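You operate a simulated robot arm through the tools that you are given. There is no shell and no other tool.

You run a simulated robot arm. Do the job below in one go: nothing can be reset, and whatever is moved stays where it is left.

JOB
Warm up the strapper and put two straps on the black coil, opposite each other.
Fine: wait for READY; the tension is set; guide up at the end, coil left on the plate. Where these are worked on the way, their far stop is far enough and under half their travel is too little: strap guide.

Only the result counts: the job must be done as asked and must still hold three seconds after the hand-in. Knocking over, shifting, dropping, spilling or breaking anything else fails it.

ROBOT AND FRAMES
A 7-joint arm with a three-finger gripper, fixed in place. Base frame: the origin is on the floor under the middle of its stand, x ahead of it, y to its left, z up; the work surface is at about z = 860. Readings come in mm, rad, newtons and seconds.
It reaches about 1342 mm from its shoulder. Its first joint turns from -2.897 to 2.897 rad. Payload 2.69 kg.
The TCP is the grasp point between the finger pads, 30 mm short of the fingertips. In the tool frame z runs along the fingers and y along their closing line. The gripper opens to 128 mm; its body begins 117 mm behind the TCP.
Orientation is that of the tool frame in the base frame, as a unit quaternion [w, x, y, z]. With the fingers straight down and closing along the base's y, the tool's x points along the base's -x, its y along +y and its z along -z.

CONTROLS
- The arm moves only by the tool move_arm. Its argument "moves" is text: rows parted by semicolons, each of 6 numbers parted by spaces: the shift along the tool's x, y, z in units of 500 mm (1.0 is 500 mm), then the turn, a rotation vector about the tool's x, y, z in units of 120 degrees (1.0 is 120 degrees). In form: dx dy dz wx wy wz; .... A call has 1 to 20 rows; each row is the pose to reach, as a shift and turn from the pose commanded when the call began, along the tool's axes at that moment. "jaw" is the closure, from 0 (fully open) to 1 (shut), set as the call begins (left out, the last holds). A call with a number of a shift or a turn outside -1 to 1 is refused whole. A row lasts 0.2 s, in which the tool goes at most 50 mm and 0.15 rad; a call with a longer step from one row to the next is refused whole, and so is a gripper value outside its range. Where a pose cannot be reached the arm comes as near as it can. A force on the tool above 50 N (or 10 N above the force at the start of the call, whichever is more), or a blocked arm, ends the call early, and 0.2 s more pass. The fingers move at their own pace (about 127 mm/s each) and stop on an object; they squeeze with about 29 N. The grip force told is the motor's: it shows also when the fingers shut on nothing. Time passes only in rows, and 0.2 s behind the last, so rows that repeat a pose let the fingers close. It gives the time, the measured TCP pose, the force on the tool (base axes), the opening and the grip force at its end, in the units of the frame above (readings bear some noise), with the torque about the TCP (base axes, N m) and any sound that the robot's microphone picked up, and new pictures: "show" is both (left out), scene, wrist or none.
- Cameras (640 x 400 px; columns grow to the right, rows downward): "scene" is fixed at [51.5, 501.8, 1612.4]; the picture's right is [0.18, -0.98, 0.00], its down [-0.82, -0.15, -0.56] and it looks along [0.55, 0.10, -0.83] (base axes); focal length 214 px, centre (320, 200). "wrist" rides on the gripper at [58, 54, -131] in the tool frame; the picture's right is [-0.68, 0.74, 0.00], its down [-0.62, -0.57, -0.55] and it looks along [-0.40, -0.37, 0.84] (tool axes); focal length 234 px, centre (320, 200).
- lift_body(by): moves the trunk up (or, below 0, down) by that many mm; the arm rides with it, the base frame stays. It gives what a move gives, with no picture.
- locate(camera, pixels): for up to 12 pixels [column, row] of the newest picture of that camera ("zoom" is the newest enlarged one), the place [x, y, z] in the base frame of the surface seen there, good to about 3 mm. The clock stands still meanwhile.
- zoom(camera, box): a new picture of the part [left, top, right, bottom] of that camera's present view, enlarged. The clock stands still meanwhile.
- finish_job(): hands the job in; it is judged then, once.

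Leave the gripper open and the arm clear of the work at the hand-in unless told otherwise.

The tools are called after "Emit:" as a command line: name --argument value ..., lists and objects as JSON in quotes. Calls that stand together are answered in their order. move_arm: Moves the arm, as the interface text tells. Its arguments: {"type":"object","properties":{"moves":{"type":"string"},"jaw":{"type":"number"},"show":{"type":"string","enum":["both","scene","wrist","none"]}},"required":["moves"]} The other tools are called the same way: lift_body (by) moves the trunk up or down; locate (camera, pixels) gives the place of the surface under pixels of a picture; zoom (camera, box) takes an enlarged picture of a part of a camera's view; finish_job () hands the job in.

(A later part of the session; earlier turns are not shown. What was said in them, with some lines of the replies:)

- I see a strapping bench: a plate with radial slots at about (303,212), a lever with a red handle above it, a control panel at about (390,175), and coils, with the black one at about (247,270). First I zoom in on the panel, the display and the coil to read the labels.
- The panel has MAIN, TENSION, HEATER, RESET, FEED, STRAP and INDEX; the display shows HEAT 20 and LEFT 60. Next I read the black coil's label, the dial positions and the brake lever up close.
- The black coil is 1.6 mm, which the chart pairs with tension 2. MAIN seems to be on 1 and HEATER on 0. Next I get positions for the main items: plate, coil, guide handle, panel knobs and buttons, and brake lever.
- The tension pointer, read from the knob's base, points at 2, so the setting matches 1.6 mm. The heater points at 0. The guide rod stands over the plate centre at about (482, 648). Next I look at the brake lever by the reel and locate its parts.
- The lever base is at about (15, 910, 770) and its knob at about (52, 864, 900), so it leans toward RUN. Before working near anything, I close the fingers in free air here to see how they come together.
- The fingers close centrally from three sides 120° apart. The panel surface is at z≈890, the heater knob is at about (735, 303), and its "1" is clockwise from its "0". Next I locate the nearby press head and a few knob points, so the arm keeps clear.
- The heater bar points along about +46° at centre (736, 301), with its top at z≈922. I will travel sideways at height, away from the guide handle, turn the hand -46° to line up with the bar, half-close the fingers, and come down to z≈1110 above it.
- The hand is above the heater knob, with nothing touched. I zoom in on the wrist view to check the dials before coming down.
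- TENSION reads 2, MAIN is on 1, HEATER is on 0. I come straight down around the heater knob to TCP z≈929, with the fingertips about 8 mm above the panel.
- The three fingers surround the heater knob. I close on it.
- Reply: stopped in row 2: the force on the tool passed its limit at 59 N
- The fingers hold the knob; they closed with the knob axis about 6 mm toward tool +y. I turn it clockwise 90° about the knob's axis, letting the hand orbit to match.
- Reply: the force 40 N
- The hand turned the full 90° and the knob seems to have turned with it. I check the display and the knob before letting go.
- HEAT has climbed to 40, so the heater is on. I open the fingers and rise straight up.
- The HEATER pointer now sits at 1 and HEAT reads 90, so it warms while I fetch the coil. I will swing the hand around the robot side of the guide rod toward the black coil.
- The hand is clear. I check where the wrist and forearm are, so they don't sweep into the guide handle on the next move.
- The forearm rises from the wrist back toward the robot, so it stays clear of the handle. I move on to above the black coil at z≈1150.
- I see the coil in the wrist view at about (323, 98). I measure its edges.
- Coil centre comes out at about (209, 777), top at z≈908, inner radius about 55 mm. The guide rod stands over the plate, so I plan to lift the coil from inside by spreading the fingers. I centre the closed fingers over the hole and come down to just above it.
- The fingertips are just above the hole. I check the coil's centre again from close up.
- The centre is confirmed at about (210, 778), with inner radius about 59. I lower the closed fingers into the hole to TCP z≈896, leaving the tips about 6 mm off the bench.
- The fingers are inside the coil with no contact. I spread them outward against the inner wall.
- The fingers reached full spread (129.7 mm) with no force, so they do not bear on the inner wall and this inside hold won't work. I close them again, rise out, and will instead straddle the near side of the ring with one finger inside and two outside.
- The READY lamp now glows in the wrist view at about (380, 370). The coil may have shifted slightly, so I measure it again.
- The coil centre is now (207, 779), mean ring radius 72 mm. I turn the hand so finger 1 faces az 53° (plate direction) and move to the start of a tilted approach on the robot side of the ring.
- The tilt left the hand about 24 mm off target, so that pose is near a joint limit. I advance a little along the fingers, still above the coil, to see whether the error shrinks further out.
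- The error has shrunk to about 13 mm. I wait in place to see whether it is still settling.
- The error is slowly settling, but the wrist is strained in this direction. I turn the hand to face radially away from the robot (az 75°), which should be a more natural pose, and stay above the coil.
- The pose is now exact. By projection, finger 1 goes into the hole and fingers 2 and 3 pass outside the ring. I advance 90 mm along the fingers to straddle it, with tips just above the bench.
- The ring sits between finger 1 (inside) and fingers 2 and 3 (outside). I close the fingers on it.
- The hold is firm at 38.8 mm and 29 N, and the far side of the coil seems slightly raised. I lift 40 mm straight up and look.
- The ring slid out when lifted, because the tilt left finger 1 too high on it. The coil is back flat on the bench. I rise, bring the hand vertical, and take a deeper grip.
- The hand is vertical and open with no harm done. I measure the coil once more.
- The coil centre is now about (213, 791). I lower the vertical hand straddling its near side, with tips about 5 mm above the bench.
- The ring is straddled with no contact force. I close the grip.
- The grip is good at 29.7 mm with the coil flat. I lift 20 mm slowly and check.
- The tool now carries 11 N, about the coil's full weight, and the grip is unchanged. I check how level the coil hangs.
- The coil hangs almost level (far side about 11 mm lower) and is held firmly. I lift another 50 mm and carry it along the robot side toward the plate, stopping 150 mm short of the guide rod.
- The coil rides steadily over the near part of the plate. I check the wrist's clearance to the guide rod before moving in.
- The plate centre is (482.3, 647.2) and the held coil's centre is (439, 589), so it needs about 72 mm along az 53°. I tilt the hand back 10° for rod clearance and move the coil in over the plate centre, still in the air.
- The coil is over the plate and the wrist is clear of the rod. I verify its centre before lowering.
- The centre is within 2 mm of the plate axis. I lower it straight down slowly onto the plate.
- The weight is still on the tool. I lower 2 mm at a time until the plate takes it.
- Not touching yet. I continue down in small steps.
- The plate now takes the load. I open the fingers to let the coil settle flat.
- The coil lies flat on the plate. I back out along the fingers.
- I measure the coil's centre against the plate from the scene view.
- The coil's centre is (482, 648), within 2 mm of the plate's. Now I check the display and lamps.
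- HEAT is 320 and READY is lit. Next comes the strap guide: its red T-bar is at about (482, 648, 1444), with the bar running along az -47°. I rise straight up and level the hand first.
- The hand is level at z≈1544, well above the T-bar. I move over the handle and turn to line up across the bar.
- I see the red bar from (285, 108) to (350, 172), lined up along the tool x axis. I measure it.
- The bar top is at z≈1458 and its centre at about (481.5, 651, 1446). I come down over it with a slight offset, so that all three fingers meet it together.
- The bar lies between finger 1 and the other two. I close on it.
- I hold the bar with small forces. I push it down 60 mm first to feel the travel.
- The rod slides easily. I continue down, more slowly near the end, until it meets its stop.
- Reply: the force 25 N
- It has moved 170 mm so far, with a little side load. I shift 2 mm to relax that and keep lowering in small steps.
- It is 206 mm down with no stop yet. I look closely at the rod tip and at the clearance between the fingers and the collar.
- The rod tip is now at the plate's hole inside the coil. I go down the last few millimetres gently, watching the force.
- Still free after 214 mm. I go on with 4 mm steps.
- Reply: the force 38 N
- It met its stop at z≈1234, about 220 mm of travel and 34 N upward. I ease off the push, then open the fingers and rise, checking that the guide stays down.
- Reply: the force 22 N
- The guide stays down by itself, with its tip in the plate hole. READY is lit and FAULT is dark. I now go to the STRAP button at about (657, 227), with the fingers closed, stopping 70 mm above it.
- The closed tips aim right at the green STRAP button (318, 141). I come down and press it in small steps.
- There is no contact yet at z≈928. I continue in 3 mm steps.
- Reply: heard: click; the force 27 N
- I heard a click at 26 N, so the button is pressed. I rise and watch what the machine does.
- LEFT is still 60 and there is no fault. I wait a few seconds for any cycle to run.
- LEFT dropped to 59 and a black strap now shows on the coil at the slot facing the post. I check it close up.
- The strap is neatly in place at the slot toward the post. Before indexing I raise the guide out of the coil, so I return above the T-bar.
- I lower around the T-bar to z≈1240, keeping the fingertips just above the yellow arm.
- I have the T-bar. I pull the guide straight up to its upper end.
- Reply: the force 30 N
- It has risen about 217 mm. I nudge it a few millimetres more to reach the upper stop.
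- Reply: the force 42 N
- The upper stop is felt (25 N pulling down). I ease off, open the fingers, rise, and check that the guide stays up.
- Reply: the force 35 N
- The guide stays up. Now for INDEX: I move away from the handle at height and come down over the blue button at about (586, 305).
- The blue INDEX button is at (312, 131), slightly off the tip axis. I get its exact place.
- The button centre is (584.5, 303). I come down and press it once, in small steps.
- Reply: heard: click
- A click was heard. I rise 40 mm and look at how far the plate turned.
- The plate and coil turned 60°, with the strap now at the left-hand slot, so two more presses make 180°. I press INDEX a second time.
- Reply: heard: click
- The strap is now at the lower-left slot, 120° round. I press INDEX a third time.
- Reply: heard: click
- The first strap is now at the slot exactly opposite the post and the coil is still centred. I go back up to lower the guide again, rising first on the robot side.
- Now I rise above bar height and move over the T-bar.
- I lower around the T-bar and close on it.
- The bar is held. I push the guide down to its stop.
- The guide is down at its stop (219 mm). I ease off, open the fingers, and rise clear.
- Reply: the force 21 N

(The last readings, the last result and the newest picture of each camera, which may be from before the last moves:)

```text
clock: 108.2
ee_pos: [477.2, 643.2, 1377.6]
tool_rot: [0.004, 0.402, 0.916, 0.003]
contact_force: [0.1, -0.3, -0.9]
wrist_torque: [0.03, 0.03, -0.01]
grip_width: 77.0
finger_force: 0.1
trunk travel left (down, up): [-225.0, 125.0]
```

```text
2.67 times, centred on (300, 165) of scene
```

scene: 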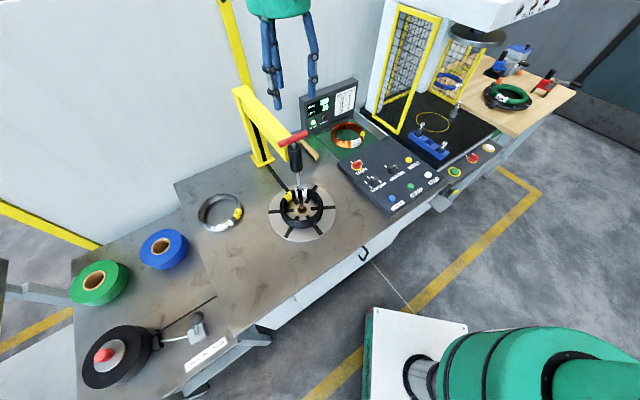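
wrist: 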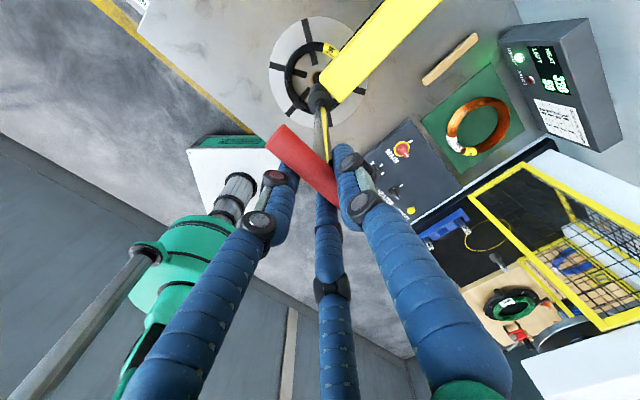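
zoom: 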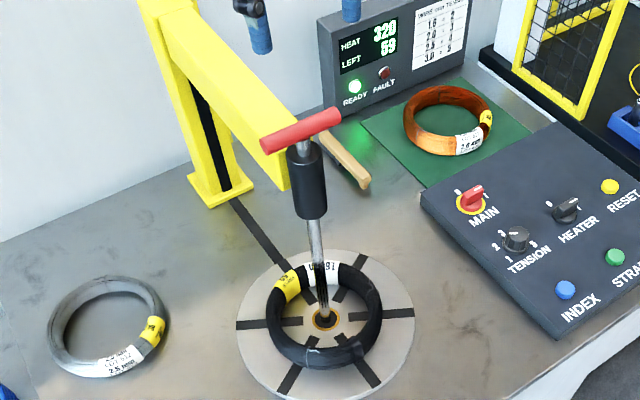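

The guide is down and READY is lit. I return above STRAP with closed fingers.

Emit:
move_arm --moves "-0.0614 -0.0211 0.03 0 0 0; -0.1229 -0.0423 0.08 0 0 0; -0.1843 -0.0634 0.14 0 0 0; -0.2457 -0.0845 0.2 0 0 0; -0.3071 -0.1056 0.26 0 0 0; -0.3686 -0.1268 0.32 0 0 0; -0.43 -0.1479 0.38 0 0 0; -0.4914 -0.169 0.44 0 0 0; -0.5529 -0.1902 0.5 0 0 0; -0.6143 -0.2113 0.56 0 0 0; -0.6757 -0.2324 0.62 0 0 0; -0.7371 -0.2535 0.67 0 0 0; -0.7986 -0.2747 0.71 0 0 0; -0.8616 -0.2958 0.75 0 0 0; -0.8616 -0.2958 0.755 0 0 0" --jaw 1 --show "wrist"

```text
clock: 111.4
ee_pos: [662.2, 224.8, 1002.0]
tool_rot: [0.005, 0.402, 0.916, 0.002]
contact_force: [-0.7, -0.5, -0.3]
wrist_torque: [0.06, 0.04, -0.02]
grip_width: 2.6
finger_force: 29.1
trunk travel left (down, up): [-225.0, 125.0]
```

wrist: 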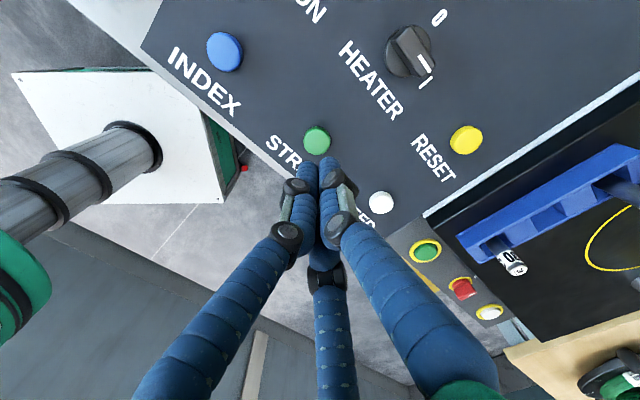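

The tips are on line with STRAP. I press it once, in small steps.

Emit:
move_arm --moves "0.0048 -0.0016 0.06 0 0 0; 0.0048 -0.0016 0.12 0 0 0; 0.0048 -0.0016 0.142 0 0 0; 0.0048 -0.0016 0.15 0 0 0; 0.0048 -0.0016 0.156 0 0 0; 0.0048 -0.0016 0.162 0 0 0; 0.0048 -0.0016 0.166 0 0 0" --show "none"

Emit:
move_arm --moves "0 0 -0.03 0 0 0; 0 0 -0.09 0 0 0; 0 0 -0.13 0 0 0; 0 0 -0.13 0 0 0; 0 0 -0.13 0 0 0; 0 0 -0.13 0 0 0; 0 0 -0.13 0 0 0; 0 0 -0.13 0 0 0; 0 0 -0.13 0 0 0; 0 0 -0.13 0 0 0; 0 0 -0.13 0 0 0; 0 0 -0.13 0 0 0; 0 0 -0.13 0 0 0; 0 0 -0.13 0 0 0; 0 0 -0.13 0 0 0" --show "scene"

Emit:
zoom --camera "scene" --box '[260, 160, 345, 245]'

Emit:
zoom --camera "scene" --box '[295, 75, 365, 135]'

```text
clock: 113.0
ee_pos: [660.1, 228.9, 920.9]
tool_rot: [0.005, 0.402, 0.916, 0.003]
contact_force: [-7.4, 1.4, 25.4]
wrist_torque: [-0.1, 0.2, -0.02]
grip_width: 2.1
finger_force: 28.7
trunk travel left (down, up): [-225.0, 125.0]
heard: click
```

```text
clock: 116.2
ee_pos: [661.5, 227.8, 982.9]
tool_rot: [0.004, 0.402, 0.916, 0.003]
contact_force: [0.3, 0.5, -0.7]
wrist_torque: [0.02, -0.02, 0.01]
grip_width: 2.4
finger_force: 28.8
trunk travel left (down, up): [-225.0, 125.0]
```

scene: 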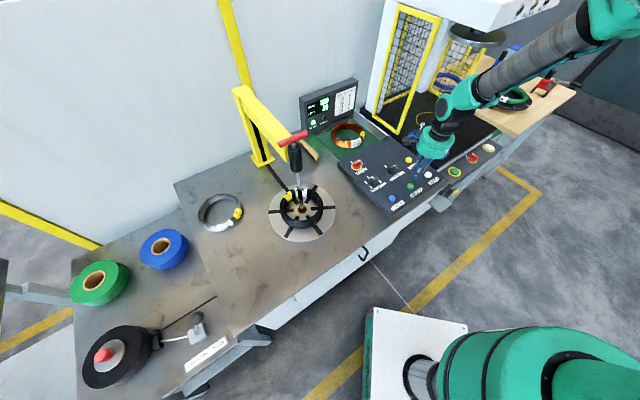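

```text
4.71 times, centred on (302, 202) of scene
```

zoom: 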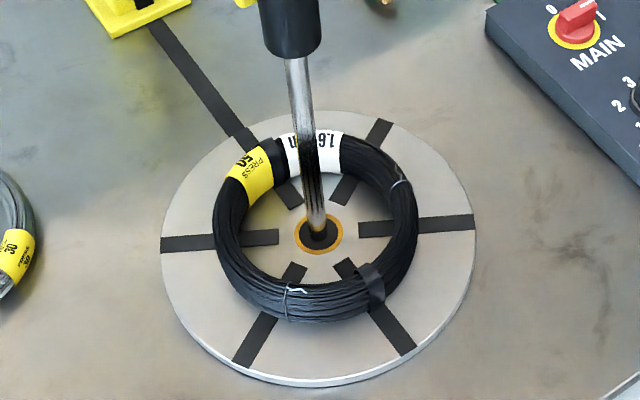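

```text
6.67 times, centred on (330, 105) of scene
```

zoom: 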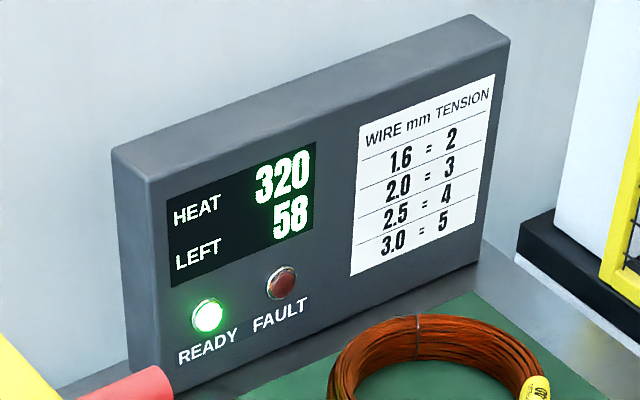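

LEFT is 58 and a second strap shows between the yellow and white labels. I check it close up, then go and raise the guide.

Emit:
zoom --camera "scene" --box '[280, 178, 325, 220]'

Emit:
move_arm --moves "0.0618 0.0214 -0.07 0 0 0; 0.1236 0.0429 -0.14 0 0 0; 0.1854 0.0643 -0.21 0 0 0; 0.2471 0.0857 -0.28 0 0 0; 0.3089 0.1071 -0.35 0 0 0; 0.3707 0.1286 -0.42 0 0 0; 0.4325 0.15 -0.49 0 0 0; 0.4943 0.1714 -0.56 0 0 0; 0.5561 0.1929 -0.63 0 0 0; 0.6179 0.2143 -0.7 0 0 0; 0.6796 0.2357 -0.76 0 0 0; 0.7414 0.2571 -0.786 0 0 0; 0.8032 0.2786 -0.786 0 0 0; 0.8636 0.2942 -0.786 0 0 0; 0.8636 0.2942 -0.786 0 0 0" --jaw 0.4 --show "both"

```text
9.52 times, centred on (302, 199) of scene
```

zoom: 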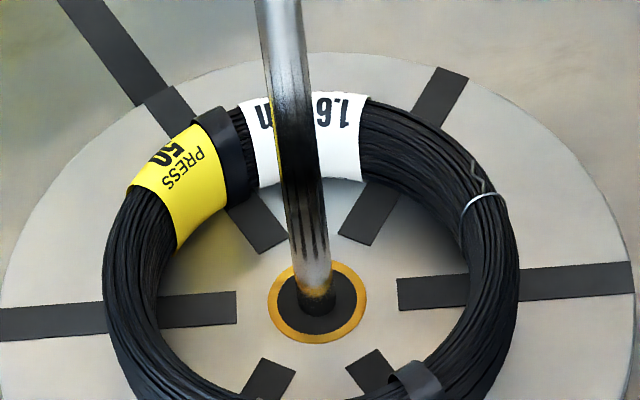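

```text
clock: 119.4
ee_pos: [473.2, 645.1, 1376.1]
tool_rot: [0.004, 0.402, 0.915, 0.003]
contact_force: [-0.3, 0.0, -0.1]
wrist_torque: [-0.06, -0.01, 0.03]
grip_width: 76.7
finger_force: 0.0
trunk travel left (down, up): [-225.0, 125.0]
```

scene: 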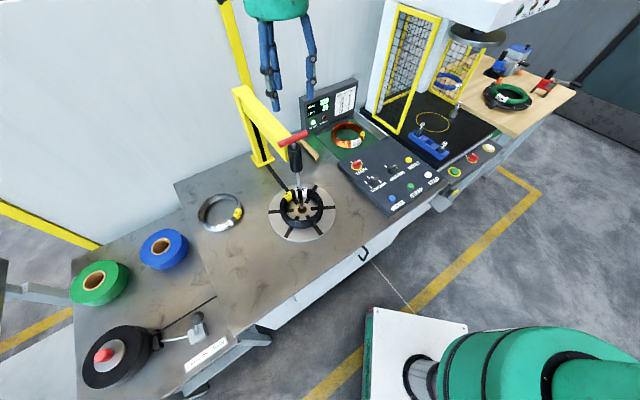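
wrist: 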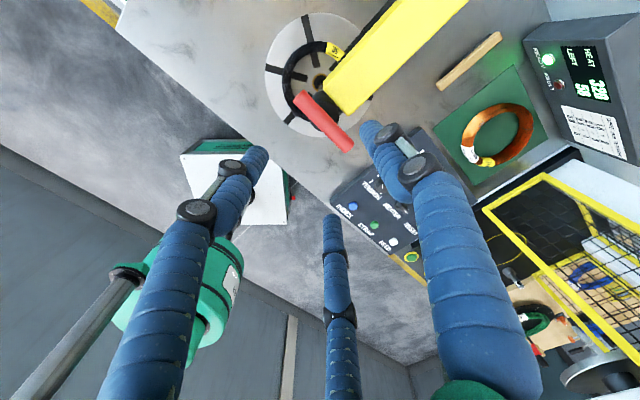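

Both straps are in place at opposite slots. I lower around the T-bar and grip it.

Emit:
move_arm --moves "-0.0042 0.003 0.09 0 0 0; -0.0042 0.003 0.18 0 0 0; -0.0042 0.003 0.24 0 0 0; -0.0042 0.003 0.265 0 0 0; -0.0042 0.003 0.271 0 0 0; -0.0042 0.003 0.271 0 0 0" --show "none"

Emit:
move_arm --moves "0 0 0 0 0 0; 0 0 0 0 0 0; 0 0 0 0 0 0; 0 0 0 0 0 0" --jaw 1 --show "wrist"

```text
clock: 120.8
ee_pos: [476.4, 643.2, 1240.3]
tool_rot: [0.003, 0.402, 0.916, 0.003]
contact_force: [0.7, -0.4, 0.5]
wrist_torque: [0.0, 0.01, 0.02]
grip_width: 76.7
finger_force: 0.1
trunk travel left (down, up): [-225.0, 125.0]
```

```text
clock: 121.8
ee_pos: [477.3, 644.9, 1239.2]
tool_rot: [0.003, 0.402, 0.916, 0.003]
contact_force: [7.8, 8.3, -1.1]
wrist_torque: [0.06, -0.11, 1.0]
grip_width: 27.8
finger_force: 44.9
trunk travel left (down, up): [-225.0, 125.0]
```

wrist: 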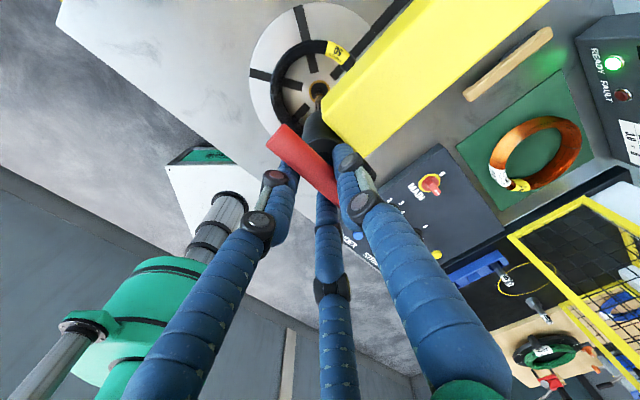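

The bar is held. I pull the guide up to its upper stop.

Emit:
move_arm --moves "0 0 -0.04 0 0 0; 0 0 -0.09 0 0 0; 0 0 -0.14 0 0 0; 0 0 -0.19 0 0 0; 0 0 -0.24 0 0 0; 0 0 -0.29 0 0 0; 0 0 -0.34 0 0 0; 0 0 -0.38 0 0 0; 0 0 -0.41 0 0 0; 0 0 -0.428 0 0 0; 0 0 -0.438 0 0 0; 0 0 -0.446 0 0 0; 0 0 -0.45 0 0 0" --show "scene"

```text
clock: 124.6
ee_pos: [477.7, 644.2, 1459.9]
tool_rot: [0.003, 0.402, 0.916, -0.001]
contact_force: [19.4, 4.1, -25.6]
wrist_torque: [0.32, 0.39, 0.96]
grip_width: 27.9
finger_force: 44.8
trunk travel left (down, up): [-225.0, 125.0]
```

scene: 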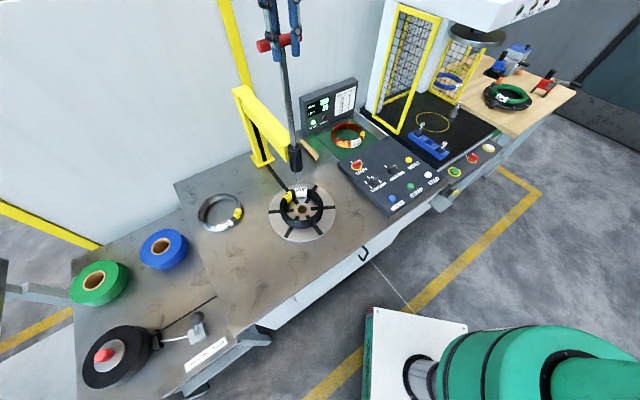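

The guide is at its upper stop. I ease off, open the fingers, rise off the handle, and move back clear.

Emit:
move_arm --moves "0 0 0.008 0 0 0; 0 0 0.008 0 0 0" --show "none"

Emit:
move_arm --moves "0 0 0 0 0 0; 0 0 0 0 0 0; 0 0 0 0 0 0; 0 0 -0.03 0 0 0; 0 0 -0.09 0 0 0; 0 0 -0.17 0 0 0; 0 0 -0.19 0 0 0; 0 -0.08 -0.19 0 0 0; 0 -0.17 -0.19 0 0 0; 0 -0.26 -0.19 0 0 0; 0 -0.35 -0.19 0 0 0; 0 -0.44 -0.19 0 0 0" --jaw 0.4 --show "both"

Emit:
zoom --camera "scene" --box '[220, 20, 350, 240]'

Emit:
zoom --camera "scene" --box '[260, 160, 345, 245]'

Emit:
zoom --camera "scene" --box '[295, 75, 365, 135]'

Emit:
locate --camera "scene" --pixels '[[279, 42], [262, 46], [299, 38], [298, 179]]'

```text
clock: 125.2
ee_pos: [476.3, 644.5, 1459.7]
tool_rot: [0.004, 0.403, 0.915, 0.004]
contact_force: [19.1, 5.9, -13.0]
wrist_torque: [-0.39, -0.46, 1.01]
grip_width: 28.1
finger_force: 45.5
trunk travel left (down, up): [-225.0, 125.0]
```

```text
clock: 127.8
ee_pos: [311.0, 495.1, 1553.6]
tool_rot: [0.005, 0.402, 0.916, 0.004]
contact_force: [-0.4, -0.3, 0.3]
wrist_torque: [0.02, -0.03, -0.02]
grip_width: 77.1
finger_force: 0.1
trunk travel left (down, up): [-225.0, 125.0]
```

scene: 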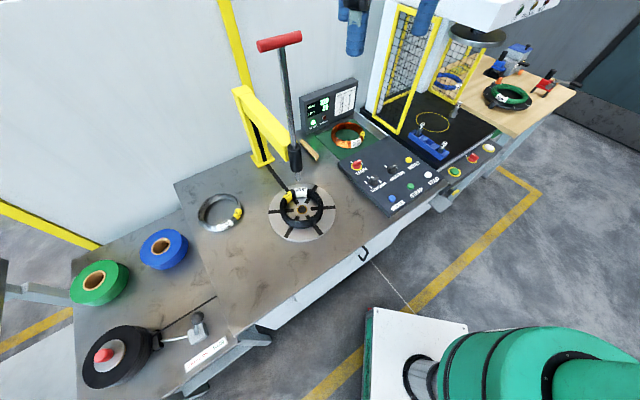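
wrist: 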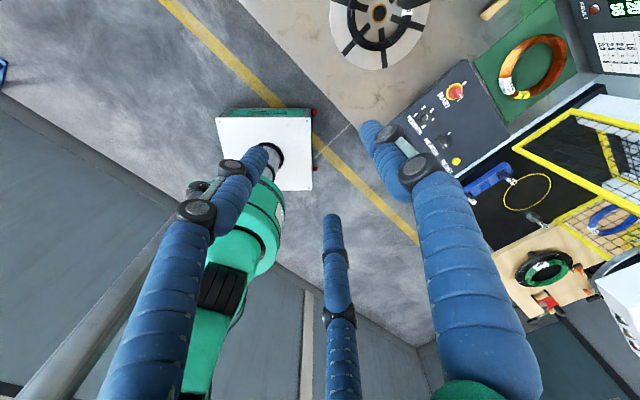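

```text
1.82 times, centred on (285, 130) of scene
```

zoom: 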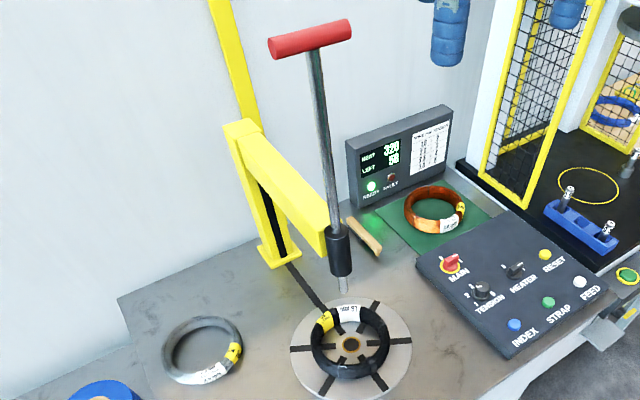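

```text
4.71 times, centred on (302, 202) of scene
```

zoom: 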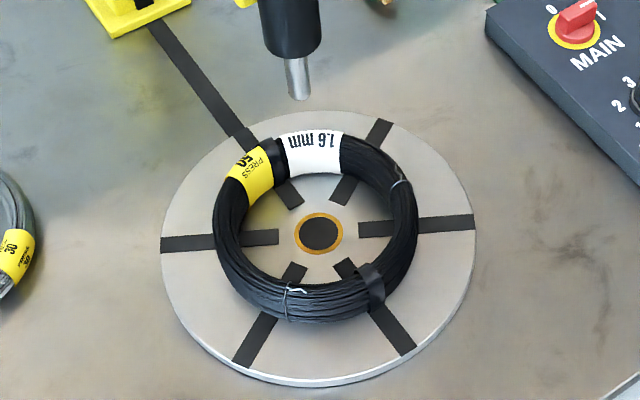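

```text
6.67 times, centred on (330, 105) of scene
```

zoom: 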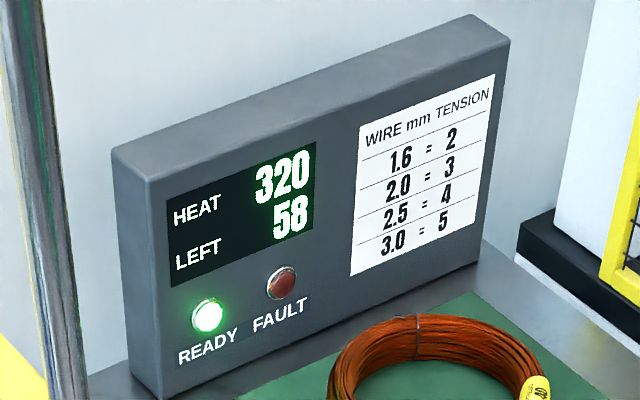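

```text
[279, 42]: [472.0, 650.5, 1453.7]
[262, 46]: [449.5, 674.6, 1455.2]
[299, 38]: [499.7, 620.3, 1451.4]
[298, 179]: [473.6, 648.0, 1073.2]
```

Both straps sit opposite each other, the guide is up, the coil is on the plate, and there is no fault. I open the gripper fully and wait to confirm that nothing moves.

Emit:
move_arm --moves "0 0 0 0 0 0; 0 0 0 0 0 0; 0 0 0 0 0 0; 0 0 0 0 0 0; 0 0 0 0 0 0; 0 0 0 0 0 0; 0 0 0 0 0 0; 0 0 0 0 0 0; 0 0 0 0 0 0; 0 0 0 0 0 0; 0 0 0 0 0 0; 0 0 0 0 0 0" --jaw 0 --show "scene"

Emit:
zoom --camera "scene" --box '[220, 20, 350, 240]'

```text
clock: 130.4
ee_pos: [311.7, 495.2, 1553.7]
tool_rot: [0.004, 0.403, 0.915, 0.003]
contact_force: [-0.5, -0.7, -0.2]
wrist_torque: [-0.04, 0.0, -0.01]
grip_width: 127.7
finger_force: 0.0
trunk travel left (down, up): [-225.0, 125.0]
```

scene: 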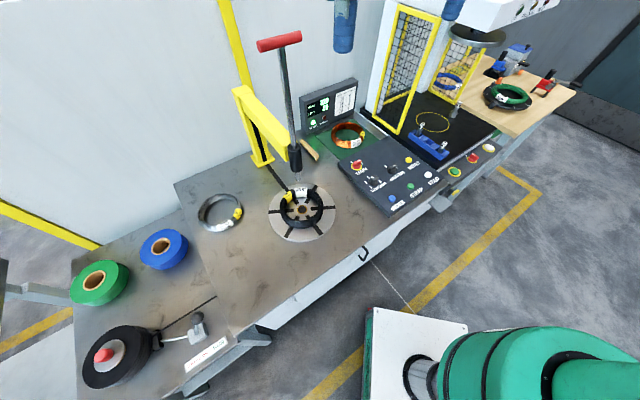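

```text
1.82 times, centred on (285, 130) of scene
```

zoom: 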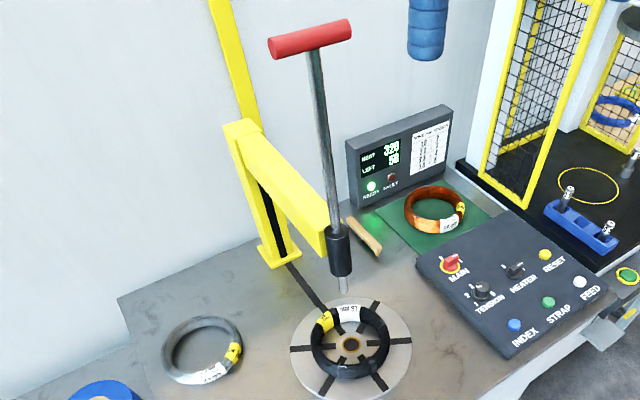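

Everything is steady: guide up, the coil on the plate with two opposite straps, gripper open, and the arm clear. I hand the job in.

Emit:
finish_job

```text
The job is handed in.
```

The black coil now has two straps, 180° apart, and I handed the job in. I have not been told how it was judged.

- **Warm-up:** I turned the heater on and strapped only once READY was lit, with HEAT at 320. It stayed lit throughout.
- **Tension:** The dial was already at 2, which the chart gives for the coil's 1.6 mm wire, so I left it alone.
- **Straps:** I pressed STRAP once for each strap, with the guide down at its stop. Between them I pressed INDEX three times with the guide up. The LEFT count went from 60 to 58 and FAULT never lit.
- **End state:** The guide is up at its top stop and the coil is still centred on the plate. The gripper is open and the arm is clear. I left the heater on.

Two early attempts to lift the coil failed: one never gripped it and one slipped off. They only nudged it about a centimetre on the bench before the third held.
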